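You operate a simulated robot arm through the tools that you are given. There is no shell and no other tool. Be economical: measure what you need, move in short steps, check, and stop when the job is done.

You are at the controls of a simulated robot arm. One attempt, no reset.

## Task
Flush line ONE with mains water till its glass shows water.
Fine: mash shut first; pump stopped, mains and ONE shut at the end.

It is judged by the outcome, as a careful person would: the job done as asked, and still so three seconds after it is handed in. It fails if anything else is knocked over, pushed out of place, dropped, spilled or broken.

## Robot
A 6-joint arm with a two-finger parallel gripper, fixed in place. Base frame: the origin is at the foot of the arm, x ahead of it, y to its left, z up; the work surface is at about z = 740. Readings come in mm, rad, newtons and seconds.
With the tool pointing down near the work surface it reaches from about 100 to 800 mm from the base axis. Its first joint turns from -2.007 to 2.007 rad. Payload 4.2 kg.
The tool frame sits at the grasp point between the pads (the TCP): z along the fingers, y along the line on which they close. The tips reach 23 mm beyond it. The gripper opens to 94 mm. The fingers are 38 mm wide and 10 mm thick; the gripper's body (54 by 96 mm) begins 39 mm behind the TCP.
Orientation is that of the tool frame in the base frame, as a unit quaternion [w, x, y, z]. With the fingers straight down and closing along the base's y, the tool's x points along the base's -x, its y along +y and its z along -z.

## Interface
- The arm moves only by the tool step_arm. Its argument "series" is a list of rows, each an object (a shift or turn left out is 0, a gripper value left out holds the last) with "gripper": the opening, from 0 (shut) to 1 (fully open); "linear": the shift along the base's x, y, z in mm, a list of three; "rot": the turn, a rotation vector about the base's x, y, z in rad, a list of three. In form: [{"gripper": gripper, "linear": [dx, dy, dz], "rot": [ax, ay, az]}, ...]. A call has 1 to 10 rows; each row is the pose to reach, as a shift and turn from the pose commanded when the call began. Rows are played at 5 a second. More than 50 mm and 0.15 rad between two rows, or a gripper value outside its range, and nothing of the call is played. Where a pose cannot be reached the arm comes as near as it can. A force on the tool above 40 N (or 10 N above the force at the start of the call, whichever is more), or a blocked arm, ends the call early, and 0.2 s more pass. Each finger travels about 108 mm/s and halts on what it meets, pressing with about 37 N; the grip force reading is that of the motor and also rises with nothing between the fingers. The clock runs only during rows and for 0.2 s after the last one: add rows that repeat a pose to give the fingers time. The reply holds the time, the measured pose of the TCP, the force on the tool along the base axes, the opening and the grip force, in the units named above and with some noise, with the torque about the TCP (base axes, N m) and any sound that the robot's microphone picked up.
- Cameras (640 x 400 px; columns grow to the right, rows downward): "scene" is fixed at [222.9, -505.9, 1733.7]; the picture's right is [0.69, -0.72, 0.00], its down [-0.36, -0.35, -0.86] and it looks along [0.62, 0.60, -0.51] (base axes); focal length 316 px, centre (320, 200). "wrist" rides on the gripper at [86, 16, -74] in the tool frame; the picture's right is [-0.18, 0.98, 0.00], its down [-0.58, -0.11, -0.81] and it looks along [-0.79, -0.15, 0.59] (tool axes); focal length 243 px, centre (320, 200). There is no depth. A picture from a camera that has moved, and an enlarged one, comes with that camera's place and axes in the base frame and with its lens. The place of the scene camera against the robot may be out by one fixed shift of up to 12 mm in any direction.
- snapshot(camera): a new picture of that camera. The clock stands still meanwhile.
- move_column(by): slides the trunk up (or, below 0, down) by that many mm; the arm rides with it, the base frame stays. It gives what a move gives, with no picture.
- zoom(camera, box): a new picture of the part [left, top, right, bottom] of that camera's present view, enlarged. The clock stands still meanwhile.
- hand_in(): hands the job in; it is judged then, once.

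Work in short steps. Places have to be worked out from the pictures, the camera data and where the tool is seen: move nearer, look again, correct. Check each grasp and each placing, and mend what went wrong. You have 120 turns and 68 pictures in all, those below and enlarged ones among them. Open the gripper and draw the arm clear of the work before you hand the job in, unless the task says otherwise; then end with one line.

The tools are called after "Request:" as name(argument=value, ...) on one line, values as JSON. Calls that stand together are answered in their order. step_arm: Moves the arm, as the interface text tells. Its arguments: {"type":"object","properties":{"series":{"type":"array","items":{"type":"object","properties":{"gripper":{"type":"number"},"linear":{"type":"array","items":{"type":"number"}},"rot":{"type":"array","items":{"type":"number"}}}}}},"required":["series"]} The other tools are called the same way: move_column (by) slides the trunk up or down; snapshot (camera) takes a picture; zoom (camera, box) takes an enlarged picture of a part of a camera's view; hand_in () hands the job in.

At the start:

```text
clock: 0.0
ee_pos: [490.9, 110.6, 1515.3]
tool_rot: [0.0, 0.0, 1.0, 0.0]
ft_force: [0.6, 0.2, 0.5]
moment: [-0.01, 0.03, 0.02]
opening: 94.1
finger_force: 0.1
trunk travel left (down, up): [-901.0, 89.0]
```

scene: 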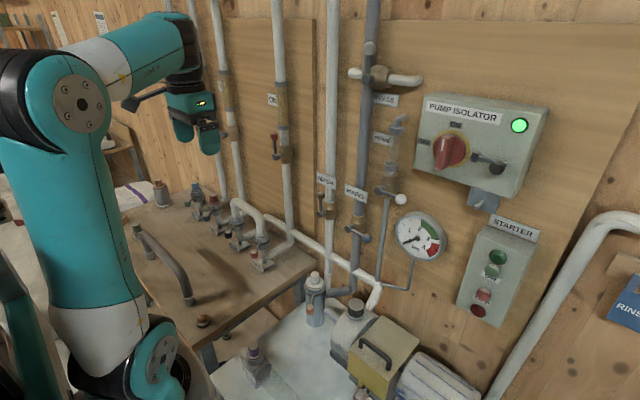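
wrist: 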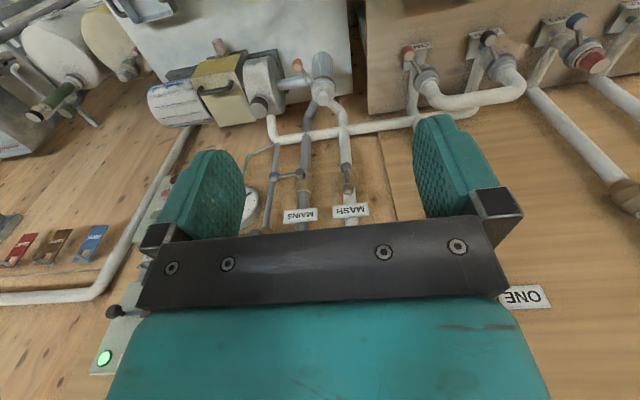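

The scene shows a wall with pipes, valves, a pump isolator and starter. I'll enlarge the wall regions to read the labels and see handles.

Request:
zoom(camera="scene", box=[300, 60, 460, 160])

Request:
zoom(camera="scene", box=[300, 160, 460, 260])

Request:
zoom(camera="scene", box=[400, 80, 560, 180])

Request:
zoom(camera="scene", box=[200, 60, 360, 160])

Request:
zoom(camera="scene", box=[430, 200, 590, 300])

Request:
zoom(camera="scene", box=[120, 160, 340, 297])

```text
4.00 times, centred on (380, 110) of scene
camera zoom: at [222.9, -505.9, 1733.7], right [0.69, -0.72, 0.0], down [-0.36, -0.35, -0.86], along [0.62, 0.6, -0.51], focal length 1262 px, centre (80, 560)
```

zoom: 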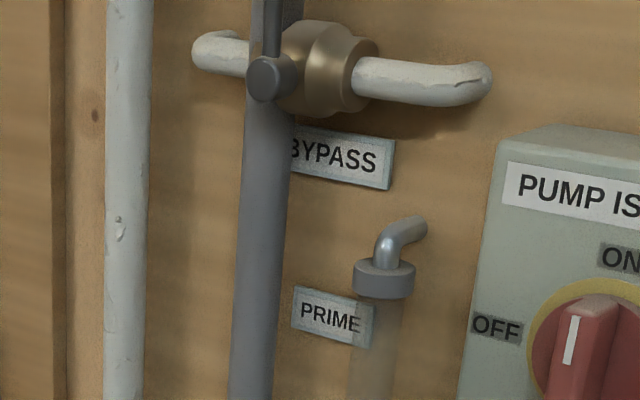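

```text
4.00 times, centred on (380, 210) of scene
camera zoom: at [222.9, -505.9, 1733.7], right [0.69, -0.72, 0.0], down [-0.36, -0.35, -0.86], along [0.62, 0.6, -0.51], focal length 1262 px, centre (80, 160)
```

zoom: 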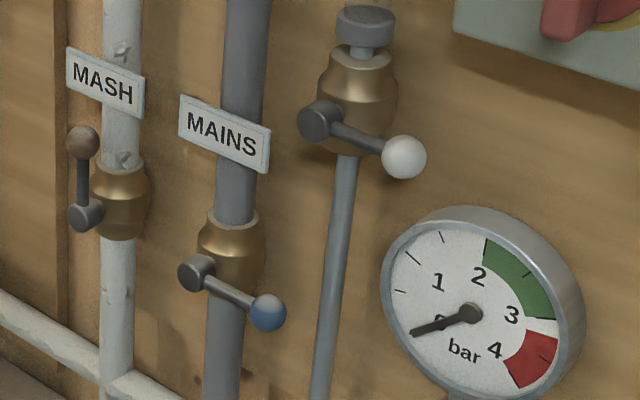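

```text
4.00 times, centred on (480, 130) of scene
camera zoom: at [222.9, -505.9, 1733.7], right [0.69, -0.72, 0.0], down [-0.36, -0.35, -0.86], along [0.62, 0.6, -0.51], focal length 1262 px, centre (-320, 480)
```

zoom: 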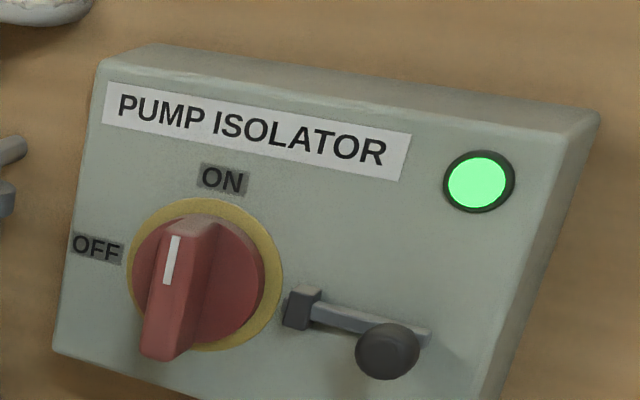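

```text
4.00 times, centred on (280, 110) of scene
camera zoom: at [222.9, -505.9, 1733.7], right [0.69, -0.72, 0.0], down [-0.36, -0.35, -0.86], along [0.62, 0.6, -0.51], focal length 1262 px, centre (480, 560)
```

zoom: 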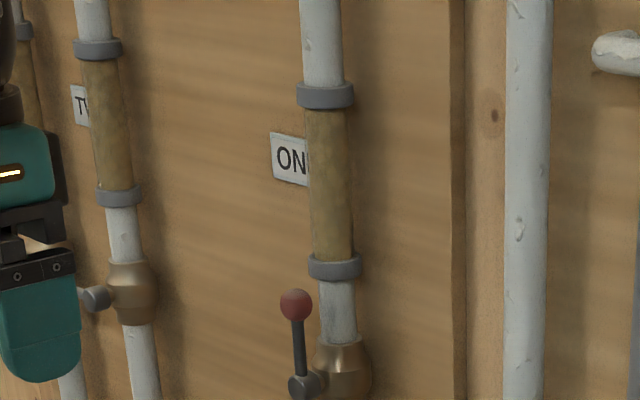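

```text
4.00 times, centred on (510, 250) of scene
camera zoom: at [222.9, -505.9, 1733.7], right [0.69, -0.72, 0.0], down [-0.36, -0.35, -0.86], along [0.62, 0.6, -0.51], focal length 1262 px, centre (-440, 0)
```

zoom: 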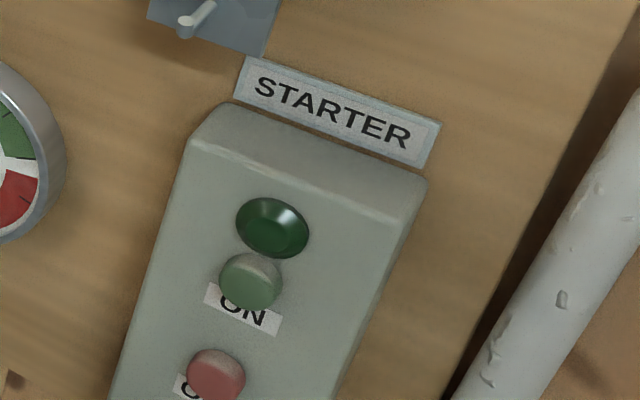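

```text
2.91 times, centred on (230, 228) of scene
camera zoom: at [222.9, -505.9, 1733.7], right [0.69, -0.72, 0.0], down [-0.36, -0.35, -0.86], along [0.62, 0.6, -0.51], focal length 918 px, centre (582, 117)
```

zoom: 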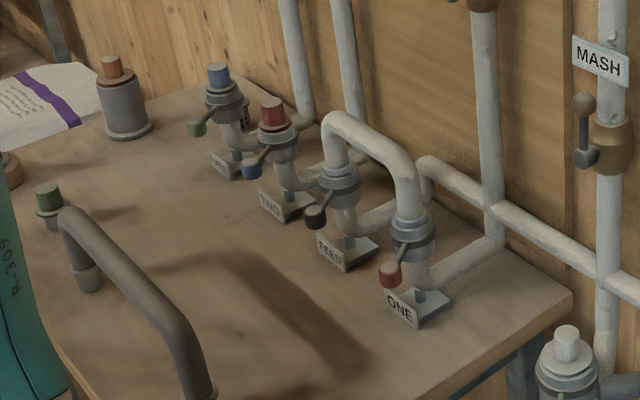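

The valves read as: MASH lever up along its pipe (open), MAINS and PRIME levers across (shut), ONE lever up (open). Triangulating gives the valve plane near x≈890, MASH at about y≈110, z≈1200. I'll tilt the tool forward 45° so that the wrist camera looks squarely at the wall.

Request:
step_arm(series=[{"gripper": 0.5, "rot": [0, -0.14, 0]}, {"gripper": 0, "rot": [0, -0.28, 0]}, {"rot": [0, -0.42, 0]}, {"rot": [0, -0.56, 0]}, {"rot": [0, -0.7, 0]}, {"rot": [0, -0.785, 0]}, {"rot": [0, -0.785, 0]}, {"rot": [0, -0.785, 0]}])

Request:
snapshot(camera="wrist")

```text
clock: 1.8
ee_pos: [490.0, 110.7, 1515.2]
tool_rot: [0.383, -0.002, 0.924, 0.001]
ft_force: [1.4, 0.2, 0.1]
moment: [0.01, -0.01, 0.01]
opening: 0.0
finger_force: 37.5
out of reach, approached as far as the arm can: row 1, 2
trunk travel left (down, up): [-901.0, 89.0]
```

```text
59 pictures are left
camera wrist: at [377.6, 125.4, 1507.9], right [0.13, 0.98, 0.13], down [-0.16, -0.11, 0.98], along [0.98, -0.15, 0.14], focal length 243 px, centre (320, 200)
```

wrist: 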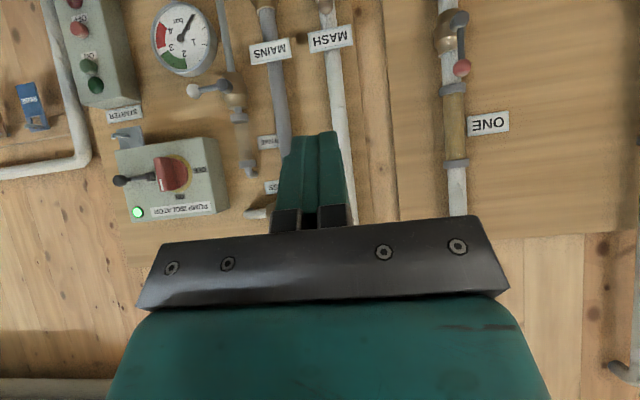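

The view is upside down (image down = up) but shows the wall square-on. Lower the trunk to bring the camera level with the MASH/MAINS valves.

Request:
move_column(by=-260)

Request:
snapshot(camera="wrist")

Request:
snapshot(camera="scene")

```text
clock: 4.5
ee_pos: [490.1, 111.1, 1254.7]
tool_rot: [0.382, -0.001, 0.924, 0.001]
ft_force: [1.0, 0.3, 0.4]
moment: [0.0, 0.01, -0.02]
opening: 0.0
finger_force: 36.5
trunk travel left (down, up): [-641.0, 349.0]
```

```text
58 pictures are left
camera wrist: at [377.6, 125.4, 1247.9], right [0.13, 0.98, 0.13], down [-0.16, -0.11, 0.98], along [0.98, -0.15, 0.14], focal length 243 px, centre (320, 200)
```

wrist: 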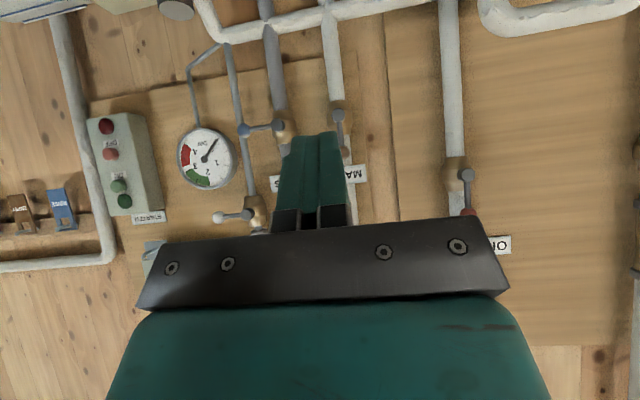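

```text
57 pictures are left
```

scene: 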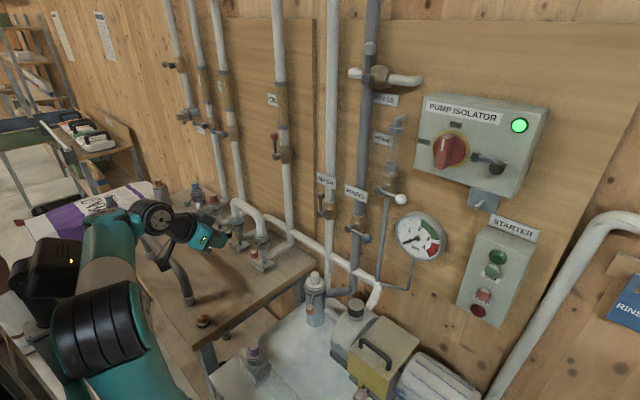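

Look in detail at the pump area, starter and upper bypass before acting.

Request:
zoom(camera="scene", box=[200, 240, 440, 390])

Request:
zoom(camera="scene", box=[440, 210, 560, 330])

Request:
zoom(camera="scene", box=[160, 180, 320, 280])

Request:
zoom(camera="scene", box=[340, 30, 440, 220])

```text
2.67 times, centred on (320, 315) of scene
camera zoom: at [222.9, -505.9, 1733.7], right [0.69, -0.72, 0.0], down [-0.36, -0.35, -0.86], along [0.62, 0.6, -0.51], focal length 842 px, centre (320, -107)
```

zoom: 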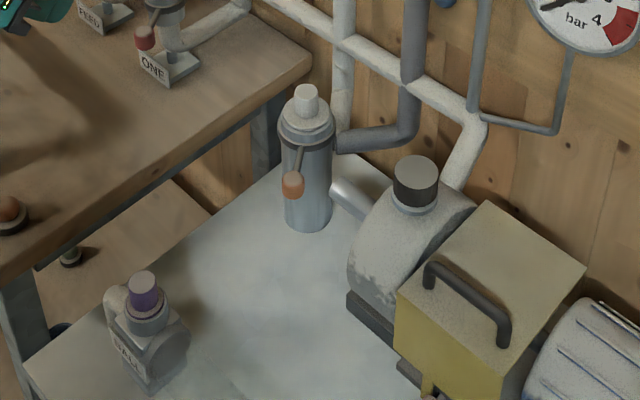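

```text
3.33 times, centred on (500, 270) of scene
camera zoom: at [222.9, -505.9, 1733.7], right [0.69, -0.72, 0.0], down [-0.36, -0.35, -0.86], along [0.62, 0.6, -0.51], focal length 1052 px, centre (-280, -33)
```

zoom: 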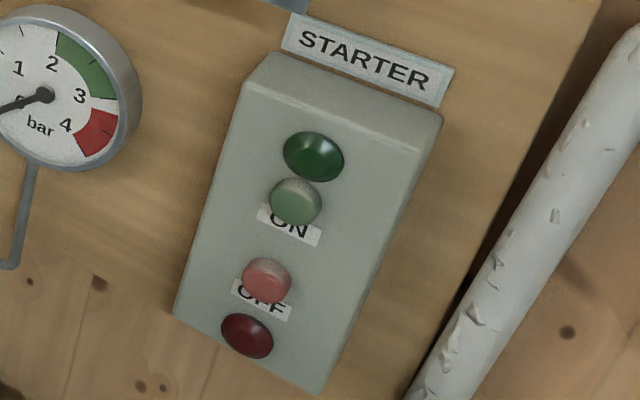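

```text
4.00 times, centred on (240, 230) of scene
camera zoom: at [222.9, -505.9, 1733.7], right [0.69, -0.72, 0.0], down [-0.36, -0.35, -0.86], along [0.62, 0.6, -0.51], focal length 1262 px, centre (640, 80)
```

zoom: 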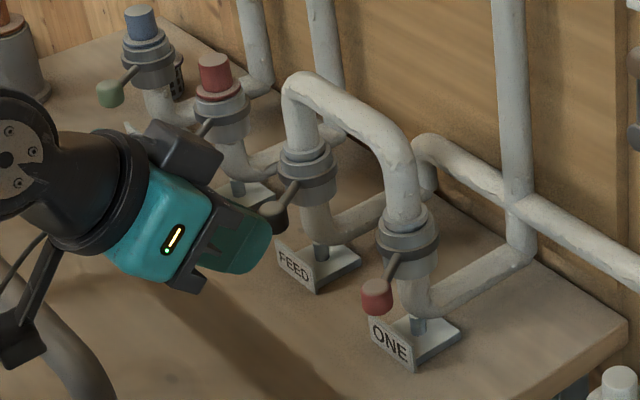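

```text
2.11 times, centred on (390, 125) of scene
camera zoom: at [222.9, -505.9, 1733.7], right [0.69, -0.72, 0.0], down [-0.36, -0.35, -0.86], along [0.62, 0.6, -0.51], focal length 664 px, centre (173, 358)
```

zoom: 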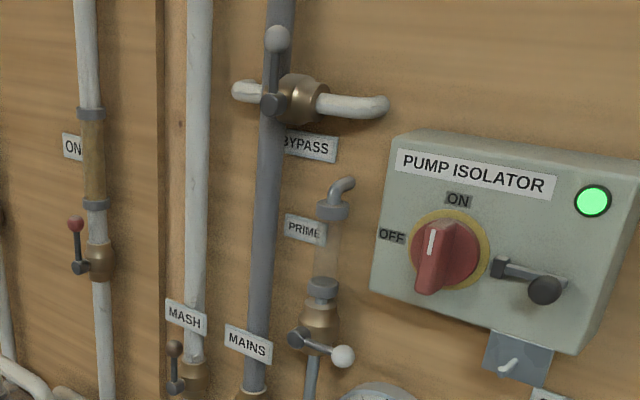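

Bypass lever is across (shut), prime glass is empty. The MASH hub triangulates to about (866, 111, 1156), its knob to (863, 113, 1222), so the lever is about 66 mm long. I'll turn the tool level (pointing into the wall) with the fist closed and go to the left of the knob.

Request:
step_arm(series=[{"gripper": 0, "rot": [0, -0.14, 0], "linear": [20, 10, -5]}, {"rot": [0, -0.28, 0], "linear": [40, 20, -10]}, {"rot": [0, -0.42, 0], "linear": [70, 30, -15]}, {"rot": [0, -0.56, 0], "linear": [100, 40, -20]}, {"rot": [0, -0.7, 0], "linear": [140, 50, -25]}, {"rot": [0, -0.785, 0], "linear": [180, 60, -30]}, {"rot": [0, -0.785, 0], "linear": [220, 60, -33]}, {"rot": [0, -0.785, 0], "linear": [260, 60, -33]}, {"rot": [0, -0.785, 0], "linear": [290, 60, -33]}, {"rot": [0, -0.785, 0], "linear": [290, 60, -33]}])

Request:
zoom(camera="scene", box=[240, 140, 400, 240])

Request:
snapshot(camera="wrist")

```text
clock: 6.7
ee_pos: [779.4, 170.4, 1221.6]
tool_rot: [0.707, -0.001, 0.707, 0.001]
ft_force: [0.3, -0.2, 0.5]
moment: [-0.01, 0.04, 0.04]
opening: 0.2
finger_force: 37.0
trunk travel left (down, up): [-641.0, 349.0]
```

```text
4.00 times, centred on (320, 190) of scene
camera zoom: at [222.9, -505.9, 1733.7], right [0.69, -0.72, 0.0], down [-0.36, -0.35, -0.86], along [0.62, 0.6, -0.51], focal length 1262 px, centre (320, 240)
```

zoom: 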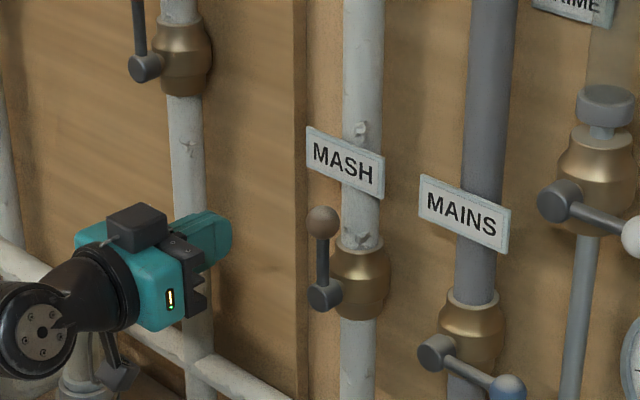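

```text
51 pictures are left
camera wrist: at [706.4, 185.0, 1136.0], right [0.0, 0.98, 0.18], down [-0.81, -0.11, 0.58], along [0.59, -0.15, 0.79], focal length 243 px, centre (320, 200)
```

wrist: 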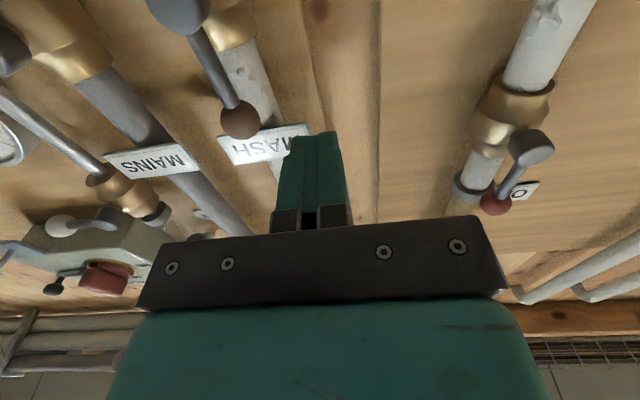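

Two-view fix: knob (859,106,1232), hub (≈858,108,1164). I advance to the left of the knob and begin to push it right.

Request:
step_arm(series=[{"linear": [40, 0, 10]}, {"linear": [66, 0, 10]}, {"linear": [66, -30, 10]}, {"linear": [66, -55, 12]}, {"linear": [66, -73, 18]}, {"linear": [66, -73, 18]}])

Request:
zoom(camera="scene", box=[260, 150, 400, 240])

```text
clock: 7.7
ee_pos: [844.2, 132.6, 1232.9]
tool_rot: [0.706, -0.012, 0.708, 0.015]
ft_force: [-7.4, 27.1, -0.6]
moment: [0.08, 0.03, -0.06]
opening: 0.0
finger_force: 37.0
trunk travel left (down, up): [-641.0, 349.0]
stopped in row 5: the force on the tool passed its limit at 50 N (the readings are from after the stop); the commanded pose is now the measured one
```

```text
4.44 times, centred on (330, 195) of scene
camera zoom: at [222.9, -505.9, 1733.7], right [0.69, -0.72, 0.0], down [-0.36, -0.35, -0.86], along [0.62, 0.6, -0.51], focal length 1403 px, centre (276, 222)
```

zoom: 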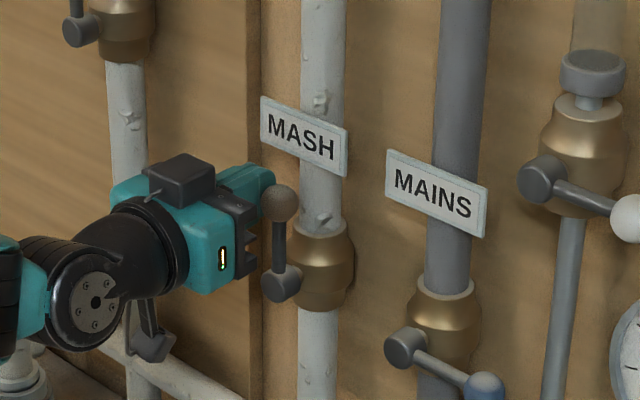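

The knob (contact at y≈132) resisted 50 N to the right, so this lever is probably against its stop that way. I back off and try from the right side, pushing gently left.

Request:
step_arm(series=[{"linear": [0, 20, 0]}, {"linear": [-40, 20, 0]}, {"linear": [-70, 10, 0]}, {"linear": [-70, -35, 0]}, {"linear": [-70, -72, 0]}, {"linear": [-40, -72, 0]}, {"linear": [0, -72, 0]}, {"linear": [0, -65, 0]}, {"linear": [0, -50, 2]}, {"linear": [0, -40, 4]}])

Request:
step_arm(series=[{"linear": [0, 5, 1]}, {"linear": [0, 10, 2]}, {"linear": [0, 15, 3]}, {"linear": [0, 20, 4]}, {"linear": [0, 20, 4]}])

Request:
zoom(camera="scene", box=[260, 150, 400, 240])

```text
clock: 9.9
ee_pos: [845.1, 87.2, 1236.0]
tool_rot: [0.706, -0.008, 0.708, 0.011]
ft_force: [-0.9, -0.9, 0.9]
moment: [-0.03, 0.02, 0.04]
opening: 0.0
finger_force: 36.6
trunk travel left (down, up): [-641.0, 349.0]
```

```text
clock: 11.1
ee_pos: [846.5, 107.0, 1241.0]
tool_rot: [0.706, -0.009, 0.708, 0.012]
ft_force: [-0.4, -0.5, 0.7]
moment: [-0.01, -0.02, -0.04]
opening: 0.0
finger_force: 36.9
trunk travel left (down, up): [-641.0, 349.0]
```

```text
4.44 times, centred on (330, 195) of scene
camera zoom: at [222.9, -505.9, 1733.7], right [0.69, -0.72, 0.0], down [-0.36, -0.35, -0.86], along [0.62, 0.6, -0.51], focal length 1403 px, centre (276, 222)
```

zoom: 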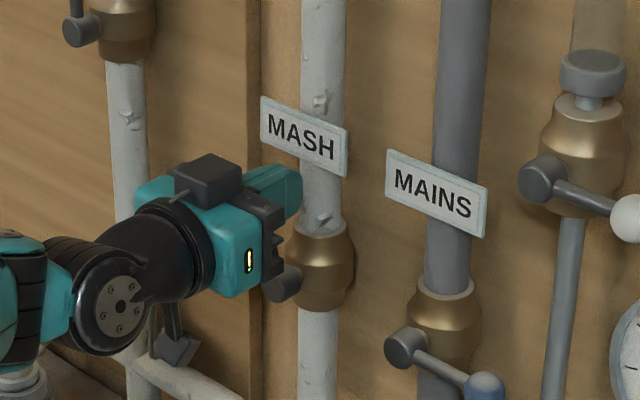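

The lever moves left with hardly any force. I continue the arc until it is level to the left.

Request:
step_arm(series=[{"linear": [-1, 12, 0]}, {"linear": [-1, 22, 0]}, {"linear": [-1, 30, -3]}, {"linear": [-1, 45, -15]}, {"linear": [-1, 55, -25]}, {"linear": [-1, 62, -36]}, {"linear": [-1, 65, -45]}, {"linear": [-1, 65, -50]}, {"linear": [-1, 65, -50]}])

Request:
zoom(camera="scene", box=[260, 150, 400, 240])

Request:
snapshot(camera="wrist")

```text
clock: 13.1
ee_pos: [844.5, 171.5, 1191.7]
tool_rot: [0.707, -0.007, 0.707, 0.011]
ft_force: [0.7, 0.8, 2.9]
moment: [0.02, -0.05, -0.03]
opening: 0.2
finger_force: 36.9
trunk travel left (down, up): [-641.0, 349.0]
```

```text
4.44 times, centred on (330, 195) of scene
camera zoom: at [222.9, -505.9, 1733.7], right [0.69, -0.72, 0.0], down [-0.36, -0.35, -0.86], along [0.62, 0.6, -0.51], focal length 1403 px, centre (276, 222)
```

zoom: 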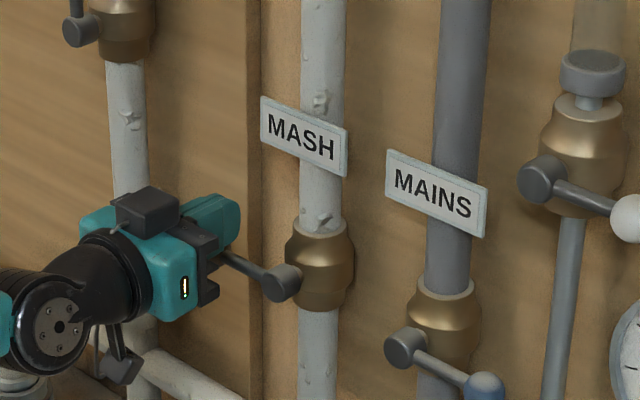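

```text
47 pictures are left
camera wrist: at [771.0, 185.0, 1106.1], right [-0.03, 0.98, 0.19], down [-0.8, -0.13, 0.58], along [0.6, -0.14, 0.79], focal length 243 px, centre (320, 200)
```

wrist: 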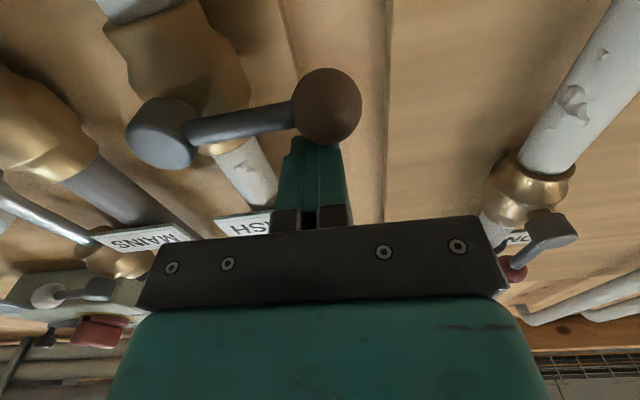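

The lever is nearly level; push on down slowly until I feel the stop.

Request:
step_arm(series=[{"linear": [0, 0, -4]}, {"linear": [0, 0, -8]}, {"linear": [0, 0, -12]}, {"linear": [0, 0, -16]}, {"linear": [0, 0, -20]}, {"linear": [0, 0, -24]}])

Request:
zoom(camera="scene", box=[260, 150, 400, 240])

```text
clock: 13.9
ee_pos: [844.5, 172.0, 1190.8]
tool_rot: [0.714, -0.004, 0.7, 0.015]
ft_force: [-0.6, 0.0, 8.4]
moment: [0.09, -0.05, -0.02]
opening: 0.0
finger_force: 36.8
trunk travel left (down, up): [-641.0, 349.0]
stopped in row 3: the force on the tool passed its limit at 43 N (the readings are from after the stop); the commanded pose is now the measured one
```

```text
4.44 times, centred on (330, 195) of scene
camera zoom: at [222.9, -505.9, 1733.7], right [0.69, -0.72, 0.0], down [-0.36, -0.35, -0.86], along [0.62, 0.6, -0.51], focal length 1403 px, centre (276, 222)
```

zoom: 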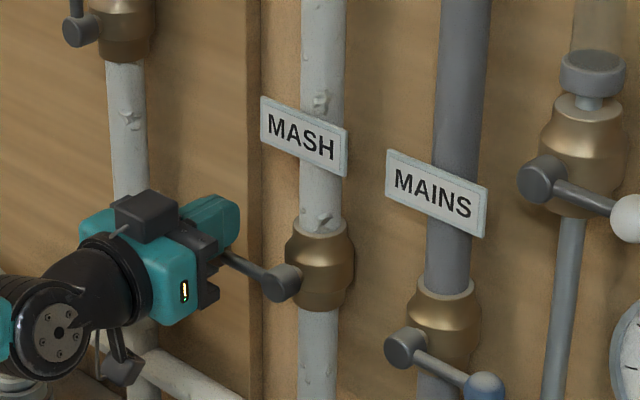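

MASH is at its stop, across the pipe: shut. Next is MAINS (hub ≈(860,-9,1163), knob ≈(857,-79,1166)); I retreat and go below its knob.

Request:
step_arm(series=[{"linear": [0, 0, 15], "rot": [0, -0.02, 0]}, {"linear": [-40, 0, 15]}, {"linear": [-75, -30, 0]}, {"linear": [-75, -75, -20]}, {"linear": [-75, -120, -40]}, {"linear": [-75, -165, -60]}, {"linear": [-75, -210, -70]}, {"linear": [-75, -245, -70]}, {"linear": [-75, -245, -70]}])

Request:
snapshot(camera="wrist")

Request:
zoom(camera="scene", box=[260, 150, 420, 250])

```text
clock: 15.9
ee_pos: [767.3, -73.9, 1119.3]
tool_rot: [0.712, -0.005, 0.702, 0.013]
ft_force: [-0.6, 0.3, 0.4]
moment: [0.01, -0.01, -0.02]
opening: 0.0
finger_force: 37.4
trunk travel left (down, up): [-641.0, 349.0]
```

```text
45 pictures are left
camera wrist: at [695.0, -59.6, 1033.1], right [-0.03, 0.98, 0.2], down [-0.81, -0.14, 0.57], along [0.58, -0.14, 0.8], focal length 243 px, centre (320, 200)
```

wrist: 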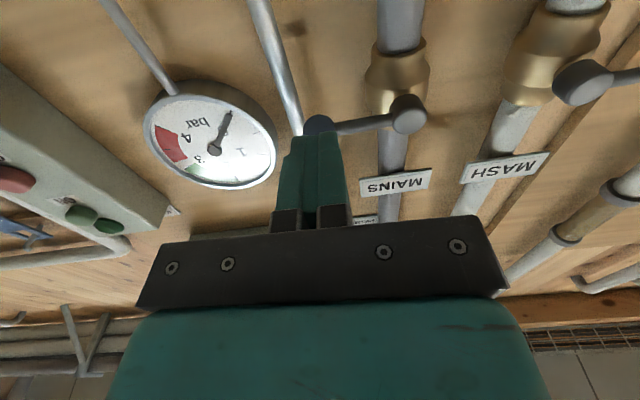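

```text
4.00 times, centred on (340, 200) of scene
camera zoom: at [222.9, -505.9, 1733.7], right [0.69, -0.72, 0.0], down [-0.36, -0.35, -0.86], along [0.62, 0.6, -0.51], focal length 1262 px, centre (240, 200)
```

zoom: 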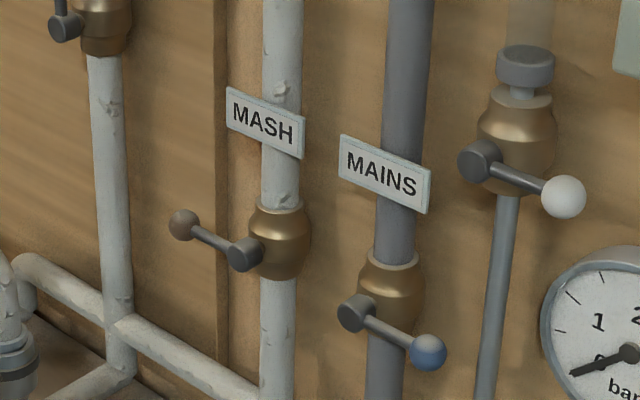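

MASH now lies across its pipe. MAINS knob fixes at (857,-81,1159), hub (-9.5,1161). I advance under the knob and gently push up to see whether it turns.

Request:
step_arm(series=[{"linear": [40, -2, -2]}, {"linear": [76, -2, -2]}, {"linear": [76, -2, 6]}, {"linear": [76, -3, 14]}, {"linear": [76, -3, 22]}, {"linear": [76, -3, 30]}, {"linear": [76, -3, 30]}])

Request:
zoom(camera="scene", box=[260, 150, 420, 250])

```text
clock: 17.5
ee_pos: [844.1, -75.6, 1149.4]
tool_rot: [0.712, -0.005, 0.702, 0.013]
ft_force: [0.5, 0.5, -0.4]
moment: [0.01, 0.0, 0.02]
opening: 0.2
finger_force: 36.5
trunk travel left (down, up): [-641.0, 349.0]
```

```text
4.00 times, centred on (340, 200) of scene
camera zoom: at [222.9, -505.9, 1733.7], right [0.69, -0.72, 0.0], down [-0.36, -0.35, -0.86], along [0.62, 0.6, -0.51], focal length 1262 px, centre (240, 200)
```

zoom: 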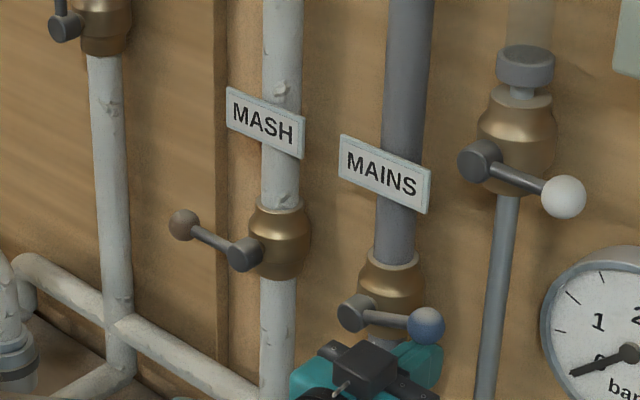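

MAINS turns upward freely. Continue the arc to the vertical.

Request:
step_arm(series=[{"linear": [0, -2, 15]}, {"linear": [0, 0, 33]}, {"linear": [0, 9, 49]}, {"linear": [0, 17, 58]}, {"linear": [0, 25, 66]}, {"linear": [0, 33, 71]}, {"linear": [0, 41, 75]}, {"linear": [0, 45, 76]}, {"linear": [0, 49, 76]}, {"linear": [0, 53, 76]}])

Request:
zoom(camera="scene", box=[260, 100, 420, 250])

```text
clock: 19.7
ee_pos: [846.6, -33.3, 1224.5]
tool_rot: [0.712, -0.001, 0.702, 0.008]
ft_force: [-14.3, -35.3, -2.6]
moment: [0.15, -0.09, 0.09]
opening: 0.2
finger_force: 36.8
trunk travel left (down, up): [-641.0, 349.0]
```

```text
2.67 times, centred on (340, 175) of scene
camera zoom: at [222.9, -505.9, 1733.7], right [0.69, -0.72, 0.0], down [-0.36, -0.35, -0.86], along [0.62, 0.6, -0.51], focal length 842 px, centre (267, 267)
```

zoom: 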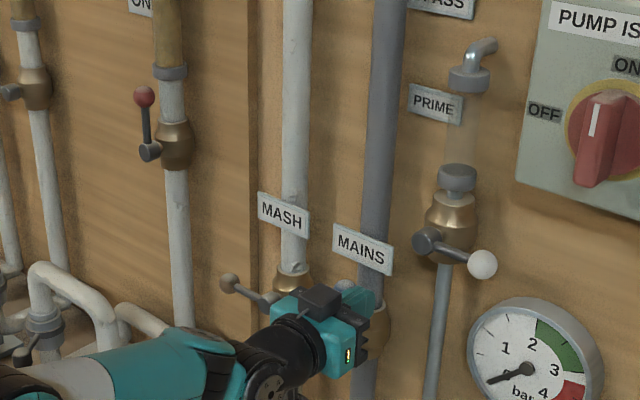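

MAINS is against its open stop (vertical); the prime glass is still empty and the gauge at 0. Back off and move to below the PRIME lever (knob ≈(857,-171,1335), hub ≈(860,-106,1333)) for a look.

Request:
step_arm(series=[{"linear": [0, -25, 0]}, {"linear": [-40, -30, 0]}, {"linear": [-80, -40, 10]}, {"linear": [-80, -80, 35]}, {"linear": [-80, -125, 60]}, {"linear": [-80, -128, 60]}])

Request:
snapshot(camera="wrist")

Request:
zoom(camera="scene", box=[320, 140, 480, 240])

```text
refused: row 5 steps farther than a row can; nothing moved
```

```text
41 pictures are left
camera wrist: at [773.4, -17.3, 1138.0], right [-0.02, 0.98, 0.19], down [-0.81, -0.13, 0.57], along [0.58, -0.15, 0.8], focal length 243 px, centre (320, 200)
```

wrist: 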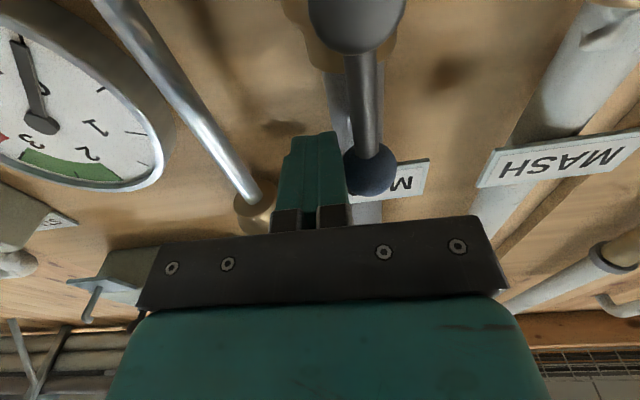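

```text
4.00 times, centred on (400, 190) of scene
camera zoom: at [222.9, -505.9, 1733.7], right [0.69, -0.72, 0.0], down [-0.36, -0.35, -0.86], along [0.62, 0.6, -0.51], focal length 1262 px, centre (0, 240)
```

zoom: 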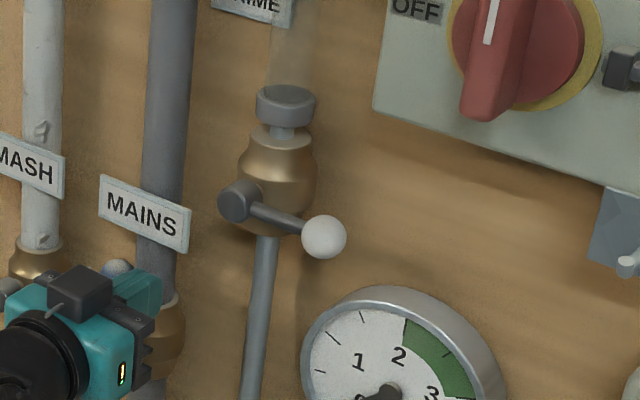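

One row was too long; I repeat with shorter rows.

Request:
step_arm(series=[{"linear": [0, -25, 0]}, {"linear": [-40, -30, 0]}, {"linear": [-80, -40, 10]}, {"linear": [-80, -75, 35]}, {"linear": [-80, -110, 55]}, {"linear": [-80, -130, 65]}, {"linear": [-80, -130, 65]}])

Request:
snapshot(camera="wrist")

```text
clock: 21.3
ee_pos: [768.2, -154.4, 1290.4]
tool_rot: [0.712, -0.005, 0.702, 0.013]
ft_force: [0.3, 0.3, -0.8]
moment: [0.01, -0.02, 0.02]
opening: 0.1
finger_force: 37.3
trunk travel left (down, up): [-641.0, 349.0]
```

```text
39 pictures are left
camera wrist: at [695.1, -140.2, 1204.3], right [-0.03, 0.98, 0.2], down [-0.81, -0.14, 0.57], along [0.58, -0.14, 0.8], focal length 243 px, centre (320, 200)
```

wrist: 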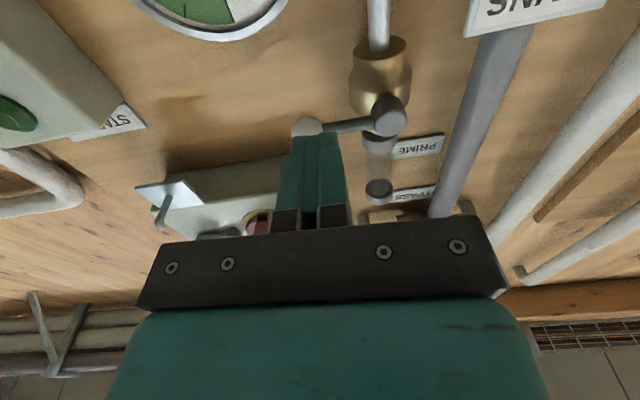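

PRIME knob at (857,-170,1326), hub (-104,1331); the gauge top is well below (≈1250). Push the prime lever up to open.

Request:
step_arm(series=[{"linear": [40, -11, -8]}, {"linear": [78, -11, -8]}, {"linear": [78, -12, 10]}, {"linear": [78, -15, 28]}, {"linear": [78, -15, 42]}, {"linear": [78, -14, 59]}, {"linear": [78, -5, 74]}, {"linear": [78, 10, 91]}, {"linear": [78, 23, 98]}, {"linear": [78, 32, 100]}])

Request:
zoom(camera="scene", box=[320, 100, 480, 250])

```text
clock: 23.5
ee_pos: [844.1, -127.6, 1389.8]
tool_rot: [0.712, -0.001, 0.702, 0.01]
ft_force: [1.4, -15.4, 1.2]
moment: [0.07, -0.01, -0.16]
opening: 0.0
finger_force: 36.8
trunk travel left (down, up): [-641.0, 349.0]
```

```text
2.67 times, centred on (400, 175) of scene
camera zoom: at [222.9, -505.9, 1733.7], right [0.69, -0.72, 0.0], down [-0.36, -0.35, -0.86], along [0.62, 0.6, -0.51], focal length 842 px, centre (107, 267)
```

zoom: 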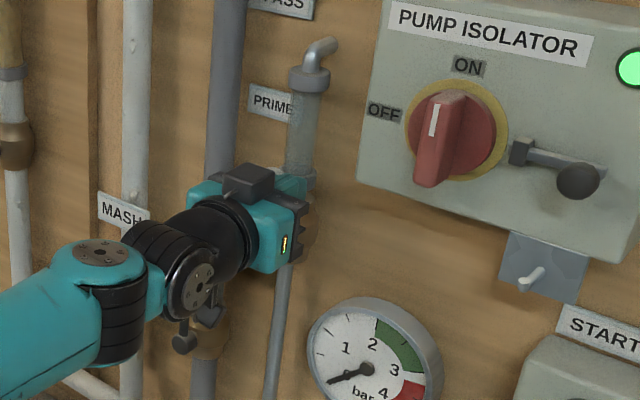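

The prime glass looks changed; zoom close to confirm water without bubbles.

Request:
zoom(camera="scene", box=[376, 106, 416, 150])

Request:
step_arm(series=[{"linear": [0, -8, 0]}, {"linear": [0, -8, 0]}, {"linear": [0, -8, 0]}])

Request:
zoom(camera="scene", box=[376, 106, 416, 150])

```text
9.09 times, centred on (396, 128) of scene
camera zoom: at [222.9, -505.9, 1733.7], right [0.69, -0.72, 0.0], down [-0.36, -0.35, -0.86], along [0.62, 0.6, -0.51], focal length 2869 px, centre (-371, 854)
```

zoom: 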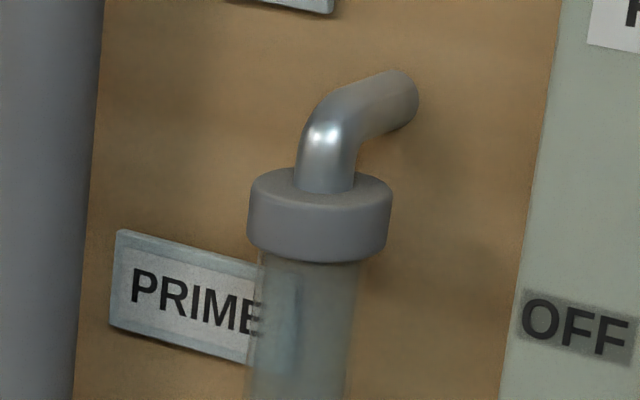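

```text
clock: 24.3
ee_pos: [845.2, -128.8, 1390.1]
tool_rot: [0.712, -0.005, 0.702, 0.014]
ft_force: [0.7, -0.6, 0.3]
moment: [0.01, -0.03, -0.01]
opening: 0.0
finger_force: 37.7
trunk travel left (down, up): [-641.0, 349.0]
```

```text
9.09 times, centred on (396, 128) of scene
camera zoom: at [222.9, -505.9, 1733.7], right [0.69, -0.72, 0.0], down [-0.36, -0.35, -0.86], along [0.62, 0.6, -0.51], focal length 2869 px, centre (-371, 854)
```

zoom: 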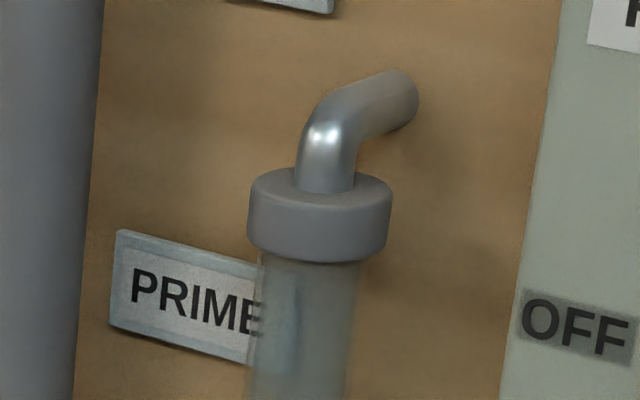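

The prime glass stands full of water with no change: pump primed. Now go round to the left of the prime knob to shut it.

Request:
step_arm(series=[{"linear": [-40, -5, 0]}, {"linear": [-75, -5, 0]}, {"linear": [-75, 30, 5]}, {"linear": [-75, 66, 5]}, {"linear": [-40, 66, 5]}, {"linear": [0, 66, 5]}, {"linear": [0, 50, 6]}, {"linear": [0, 35, 8]}, {"linear": [0, 25, 10]}, {"linear": [0, 15, 12]}])

Request:
step_arm(series=[{"linear": [0, -8, 0]}, {"linear": [0, -18, 0]}, {"linear": [0, -26, -5]}, {"linear": [0, -34, -13]}, {"linear": [0, -41, -20]}, {"linear": [0, -47, -28]}, {"linear": [0, -51, -38]}, {"linear": [0, -51, -44]}, {"linear": [0, -51, -50]}])

Request:
zoom(camera="scene", box=[320, 100, 480, 250])

```text
clock: 26.5
ee_pos: [844.8, -114.6, 1402.3]
tool_rot: [0.712, -0.005, 0.702, 0.013]
ft_force: [-0.8, 0.1, -0.7]
moment: [0.03, 0.02, 0.01]
opening: 0.0
finger_force: 37.1
trunk travel left (down, up): [-641.0, 349.0]
```

```text
clock: 28.6
ee_pos: [841.1, -166.4, 1362.4]
tool_rot: [0.722, -0.006, 0.692, 0.012]
ft_force: [2.6, 1.0, 9.3]
moment: [0.04, -0.18, 0.09]
opening: 0.2
finger_force: 37.5
trunk travel left (down, up): [-641.0, 349.0]
stopped in row 9: the force on the tool passed its limit at 41 N (the readings are from after the stop); the commanded pose is now the measured one
```

```text
2.67 times, centred on (400, 175) of scene
camera zoom: at [222.9, -505.9, 1733.7], right [0.69, -0.72, 0.0], down [-0.36, -0.35, -0.86], along [0.62, 0.6, -0.51], focal length 842 px, centre (107, 267)
```

zoom: 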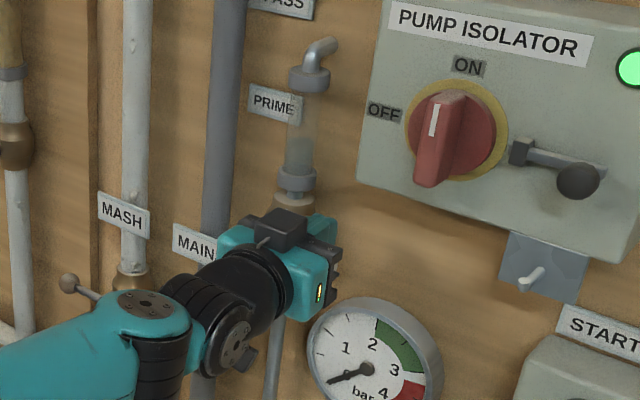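

PRIME is at its shut stop. ON button triangulates to ≈(875,-415,1234), OFF ≈(875,-415,1161). I withdraw and move in front of the ON button, levelling the tool.

Request:
step_arm(series=[{"linear": [0, 0, 10], "rot": [0, 0.02, 0]}, {"linear": [-45, 0, 10], "rot": [0, 0.04, 0]}, {"linear": [-90, 0, 0], "rot": [0, 0.04, 0]}, {"linear": [-95, -40, -20], "rot": [0, 0.04, 0]}, {"linear": [-95, -80, -45], "rot": [0, 0.04, 0]}, {"linear": [-95, -120, -70], "rot": [0, 0.04, 0]}, {"linear": [-95, -160, -95], "rot": [0, 0.04, 0]}, {"linear": [-95, -200, -120], "rot": [0, 0.04, 0]}, {"linear": [-90, -245, -128], "rot": [0, 0.04, 0]}, {"linear": [-90, -245, -128], "rot": [0, 0.04, 0]}])

Request:
snapshot(camera="scene")

Request:
snapshot(camera="wrist")

```text
clock: 30.8
ee_pos: [753.3, -411.0, 1231.6]
tool_rot: [0.705, -0.005, 0.709, 0.012]
ft_force: [-1.5, -0.2, 0.1]
moment: [-0.01, 0.0, -0.02]
opening: 0.1
finger_force: 36.8
trunk travel left (down, up): [-641.0, 349.0]
```

```text
34 pictures are left
```

scene: 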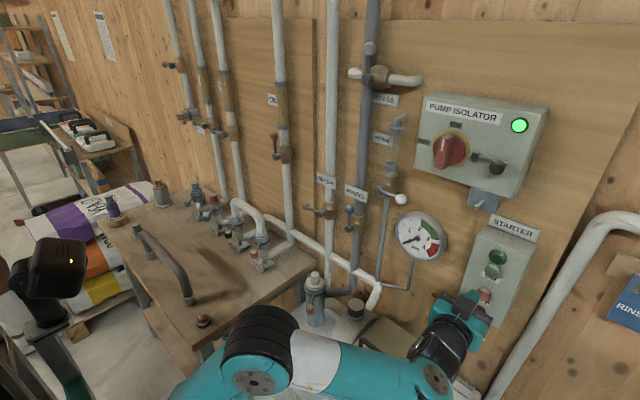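

```text
33 pictures are left
camera wrist: at [678.8, -396.1, 1146.6], right [-0.02, 0.98, 0.19], down [-0.8, -0.13, 0.58], along [0.6, -0.14, 0.79], focal length 243 px, centre (320, 200)
```

wrist: 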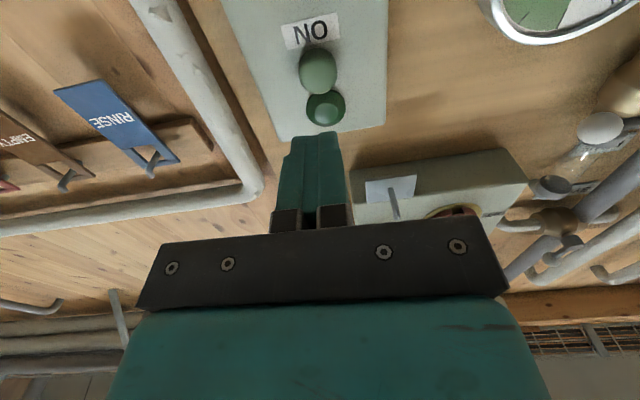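

The ON button fixes at y≈-412, z≈1239 — aligned. Press gently with small rows and then release.

Request:
step_arm(series=[{"linear": [45, 0, 2]}, {"linear": [85, 0, 2]}, {"linear": [93, 0, 2]}, {"linear": [97, 0, 2]}, {"linear": [101, 0, 2]}, {"linear": [105, 0, 2]}])

Request:
zoom(camera="scene", box=[380, 190, 540, 310])

```text
clock: 31.9
ee_pos: [846.2, -410.6, 1235.1]
tool_rot: [0.704, -0.005, 0.71, 0.013]
ft_force: [-34.9, 9.2, -3.6]
moment: [-0.23, -0.18, 0.18]
opening: 0.2
finger_force: 37.4
trunk travel left (down, up): [-641.0, 349.0]
heard: click
stopped in row 5: the force on the tool passed its limit at 44 N (the readings are from after the stop); the commanded pose is now the measured one
```

```text
3.33 times, centred on (460, 250) of scene
camera zoom: at [222.9, -505.9, 1733.7], right [0.69, -0.72, 0.0], down [-0.36, -0.35, -0.86], along [0.62, 0.6, -0.51], focal length 1052 px, centre (-147, 33)
```

zoom: 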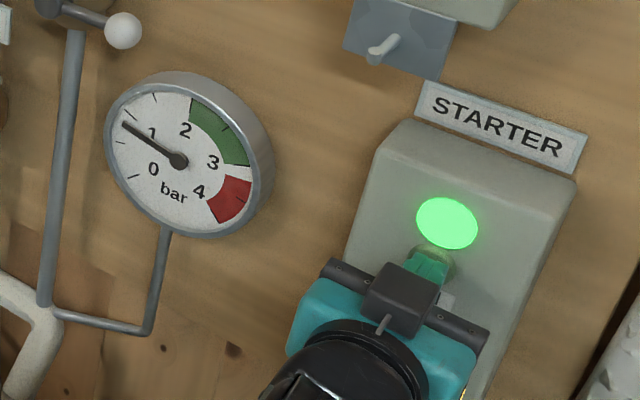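

Click heard, starter lamp lit, gauge rising. I withdraw to stand in front of the OFF button and check the gauge and ONE's glass.

Request:
step_arm(series=[{"linear": [-20, 0, 0]}, {"linear": [-40, 0, 0]}, {"linear": [-45, 0, -40]}, {"linear": [-45, 0, -75]}])

Request:
zoom(camera="scene", box=[260, 70, 480, 250])

```text
clock: 32.9
ee_pos: [804.4, -409.7, 1157.2]
tool_rot: [0.704, -0.004, 0.71, 0.013]
ft_force: [0.1, 1.4, 1.0]
moment: [-0.01, 0.03, 0.0]
opening: 0.2
finger_force: 36.7
trunk travel left (down, up): [-641.0, 349.0]
```

```text
2.22 times, centred on (370, 160) of scene
camera zoom: at [222.9, -505.9, 1733.7], right [0.69, -0.72, 0.0], down [-0.36, -0.35, -0.86], along [0.62, 0.6, -0.51], focal length 701 px, centre (209, 289)
```

zoom: 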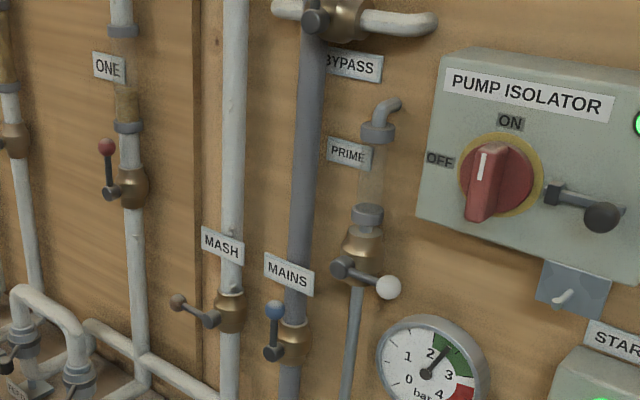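

Gauge is in the green (~2.3 bar), pump running. Wait a little and inspect ONE's glass.

Request:
step_arm(series=[{"linear": [0, 0, 0]}, {"linear": [0, 0, 0]}, {"linear": [0, 0, 0]}, {"linear": [0, 0, 0]}, {"linear": [0, 0, 0]}])

Request:
zoom(camera="scene", box=[240, 60, 320, 160])

```text
clock: 34.1
ee_pos: [803.3, -408.8, 1157.1]
tool_rot: [0.704, -0.005, 0.71, 0.014]
ft_force: [-0.2, -0.1, 0.1]
moment: [0.0, -0.01, 0.0]
opening: 0.0
finger_force: 36.8
trunk travel left (down, up): [-641.0, 349.0]
```

```text
4.00 times, centred on (280, 110) of scene
camera zoom: at [222.9, -505.9, 1733.7], right [0.69, -0.72, 0.0], down [-0.36, -0.35, -0.86], along [0.62, 0.6, -0.51], focal length 1262 px, centre (480, 560)
```

zoom: 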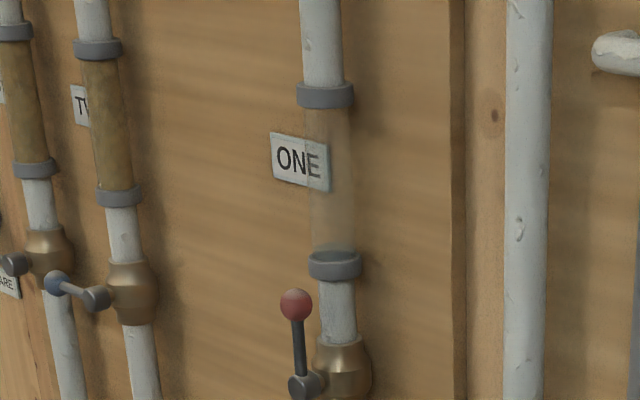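

ONE's glass has cleared of mash but looks empty rather than full of water (air passing). Wait a bit more.

Request:
step_arm(series=[{"linear": [0, 0, 0]}, {"linear": [0, 0, 0]}, {"linear": [0, 0, 0]}, {"linear": [0, 0, 0]}, {"linear": [0, 0, 0]}, {"linear": [0, 0, 0]}, {"linear": [0, 0, 0]}, {"linear": [0, 0, 0]}])

Request:
zoom(camera="scene", box=[240, 60, 460, 260])

```text
clock: 35.9
ee_pos: [803.9, -410.0, 1158.0]
tool_rot: [0.704, -0.004, 0.71, 0.013]
ft_force: [0.1, 0.0, 0.9]
moment: [0.01, 0.01, 0.03]
opening: 0.0
finger_force: 36.3
trunk travel left (down, up): [-641.0, 349.0]
```

```text
2.00 times, centred on (350, 160) of scene
camera zoom: at [222.9, -505.9, 1733.7], right [0.69, -0.72, 0.0], down [-0.36, -0.35, -0.86], along [0.62, 0.6, -0.51], focal length 631 px, centre (260, 280)
```

zoom: 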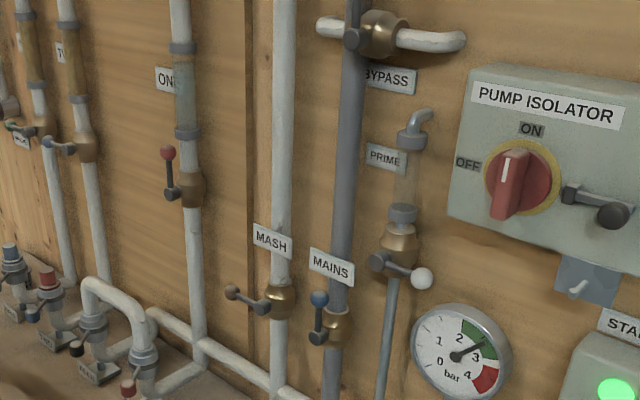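

Now ONE's glass looks grey-blue; zoom to confirm it is full of water.

Request:
zoom(camera="scene", box=[262, 70, 302, 140])

```text
5.71 times, centred on (282, 105) of scene
camera zoom: at [222.9, -505.9, 1733.7], right [0.69, -0.72, 0.0], down [-0.36, -0.35, -0.86], along [0.62, 0.6, -0.51], focal length 1803 px, centre (537, 743)
```

zoom: 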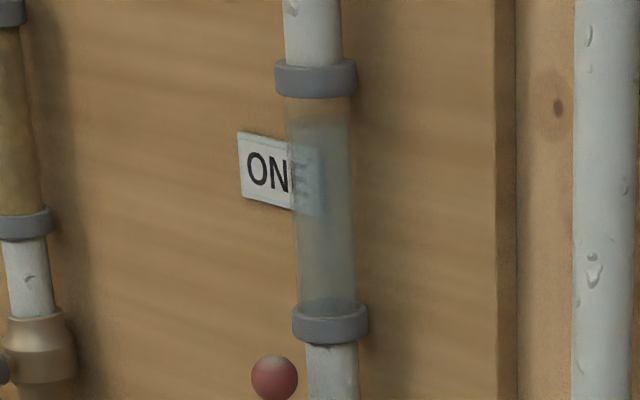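

Water has risen nearly to the top of the glass. By the time OFF is pressed it will be full; go press OFF now.

Request:
step_arm(series=[{"linear": [0, 0, 5]}, {"linear": [0, 0, 5]}, {"linear": [10, 0, 5]}, {"linear": [20, 0, 5]}, {"linear": [28, 0, 5]}])

Request:
zoom(camera="scene", box=[262, 70, 302, 140])

```text
clock: 37.1
ee_pos: [832.1, -410.4, 1163.1]
tool_rot: [0.704, -0.005, 0.71, 0.015]
ft_force: [0.5, 0.4, 0.4]
moment: [0.0, -0.01, 0.03]
opening: 0.0
finger_force: 36.5
trunk travel left (down, up): [-641.0, 349.0]
```

```text
5.71 times, centred on (282, 105) of scene
camera zoom: at [222.9, -505.9, 1733.7], right [0.69, -0.72, 0.0], down [-0.36, -0.35, -0.86], along [0.62, 0.6, -0.51], focal length 1803 px, centre (537, 743)
```

zoom: 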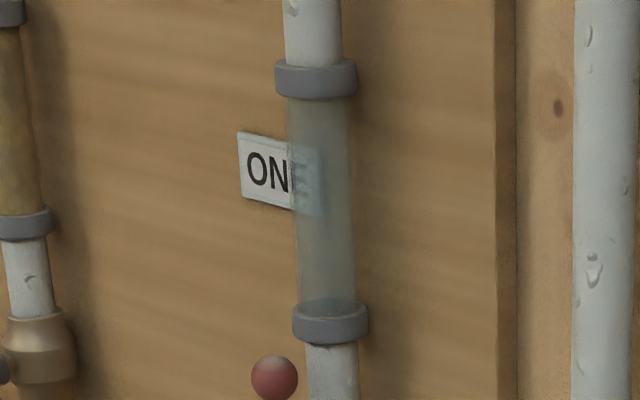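

The glass is full of water. Press OFF.

Request:
step_arm(series=[{"linear": [6, 0, 0]}, {"linear": [11, 0, 0]}, {"linear": [15, 0, 0]}, {"linear": [19, 0, 0]}, {"linear": [23, 0, 0]}])

Request:
zoom(camera="scene", box=[380, 190, 540, 310])

```text
clock: 38.0
ee_pos: [845.8, -410.7, 1163.1]
tool_rot: [0.703, -0.005, 0.711, 0.016]
ft_force: [-33.8, 9.8, -2.3]
moment: [-0.07, -0.2, 0.19]
opening: 0.0
finger_force: 36.8
trunk travel left (down, up): [-641.0, 349.0]
heard: click
stopped in row 4: the force on the tool passed its limit at 46 N (the readings are from after the stop); the commanded pose is now the measured one
```

```text
3.33 times, centred on (460, 250) of scene
camera zoom: at [222.9, -505.9, 1733.7], right [0.69, -0.72, 0.0], down [-0.36, -0.35, -0.86], along [0.62, 0.6, -0.51], focal length 1052 px, centre (-147, 33)
```

zoom: 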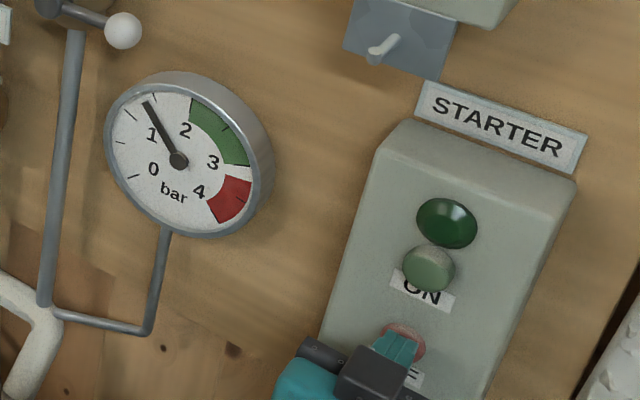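

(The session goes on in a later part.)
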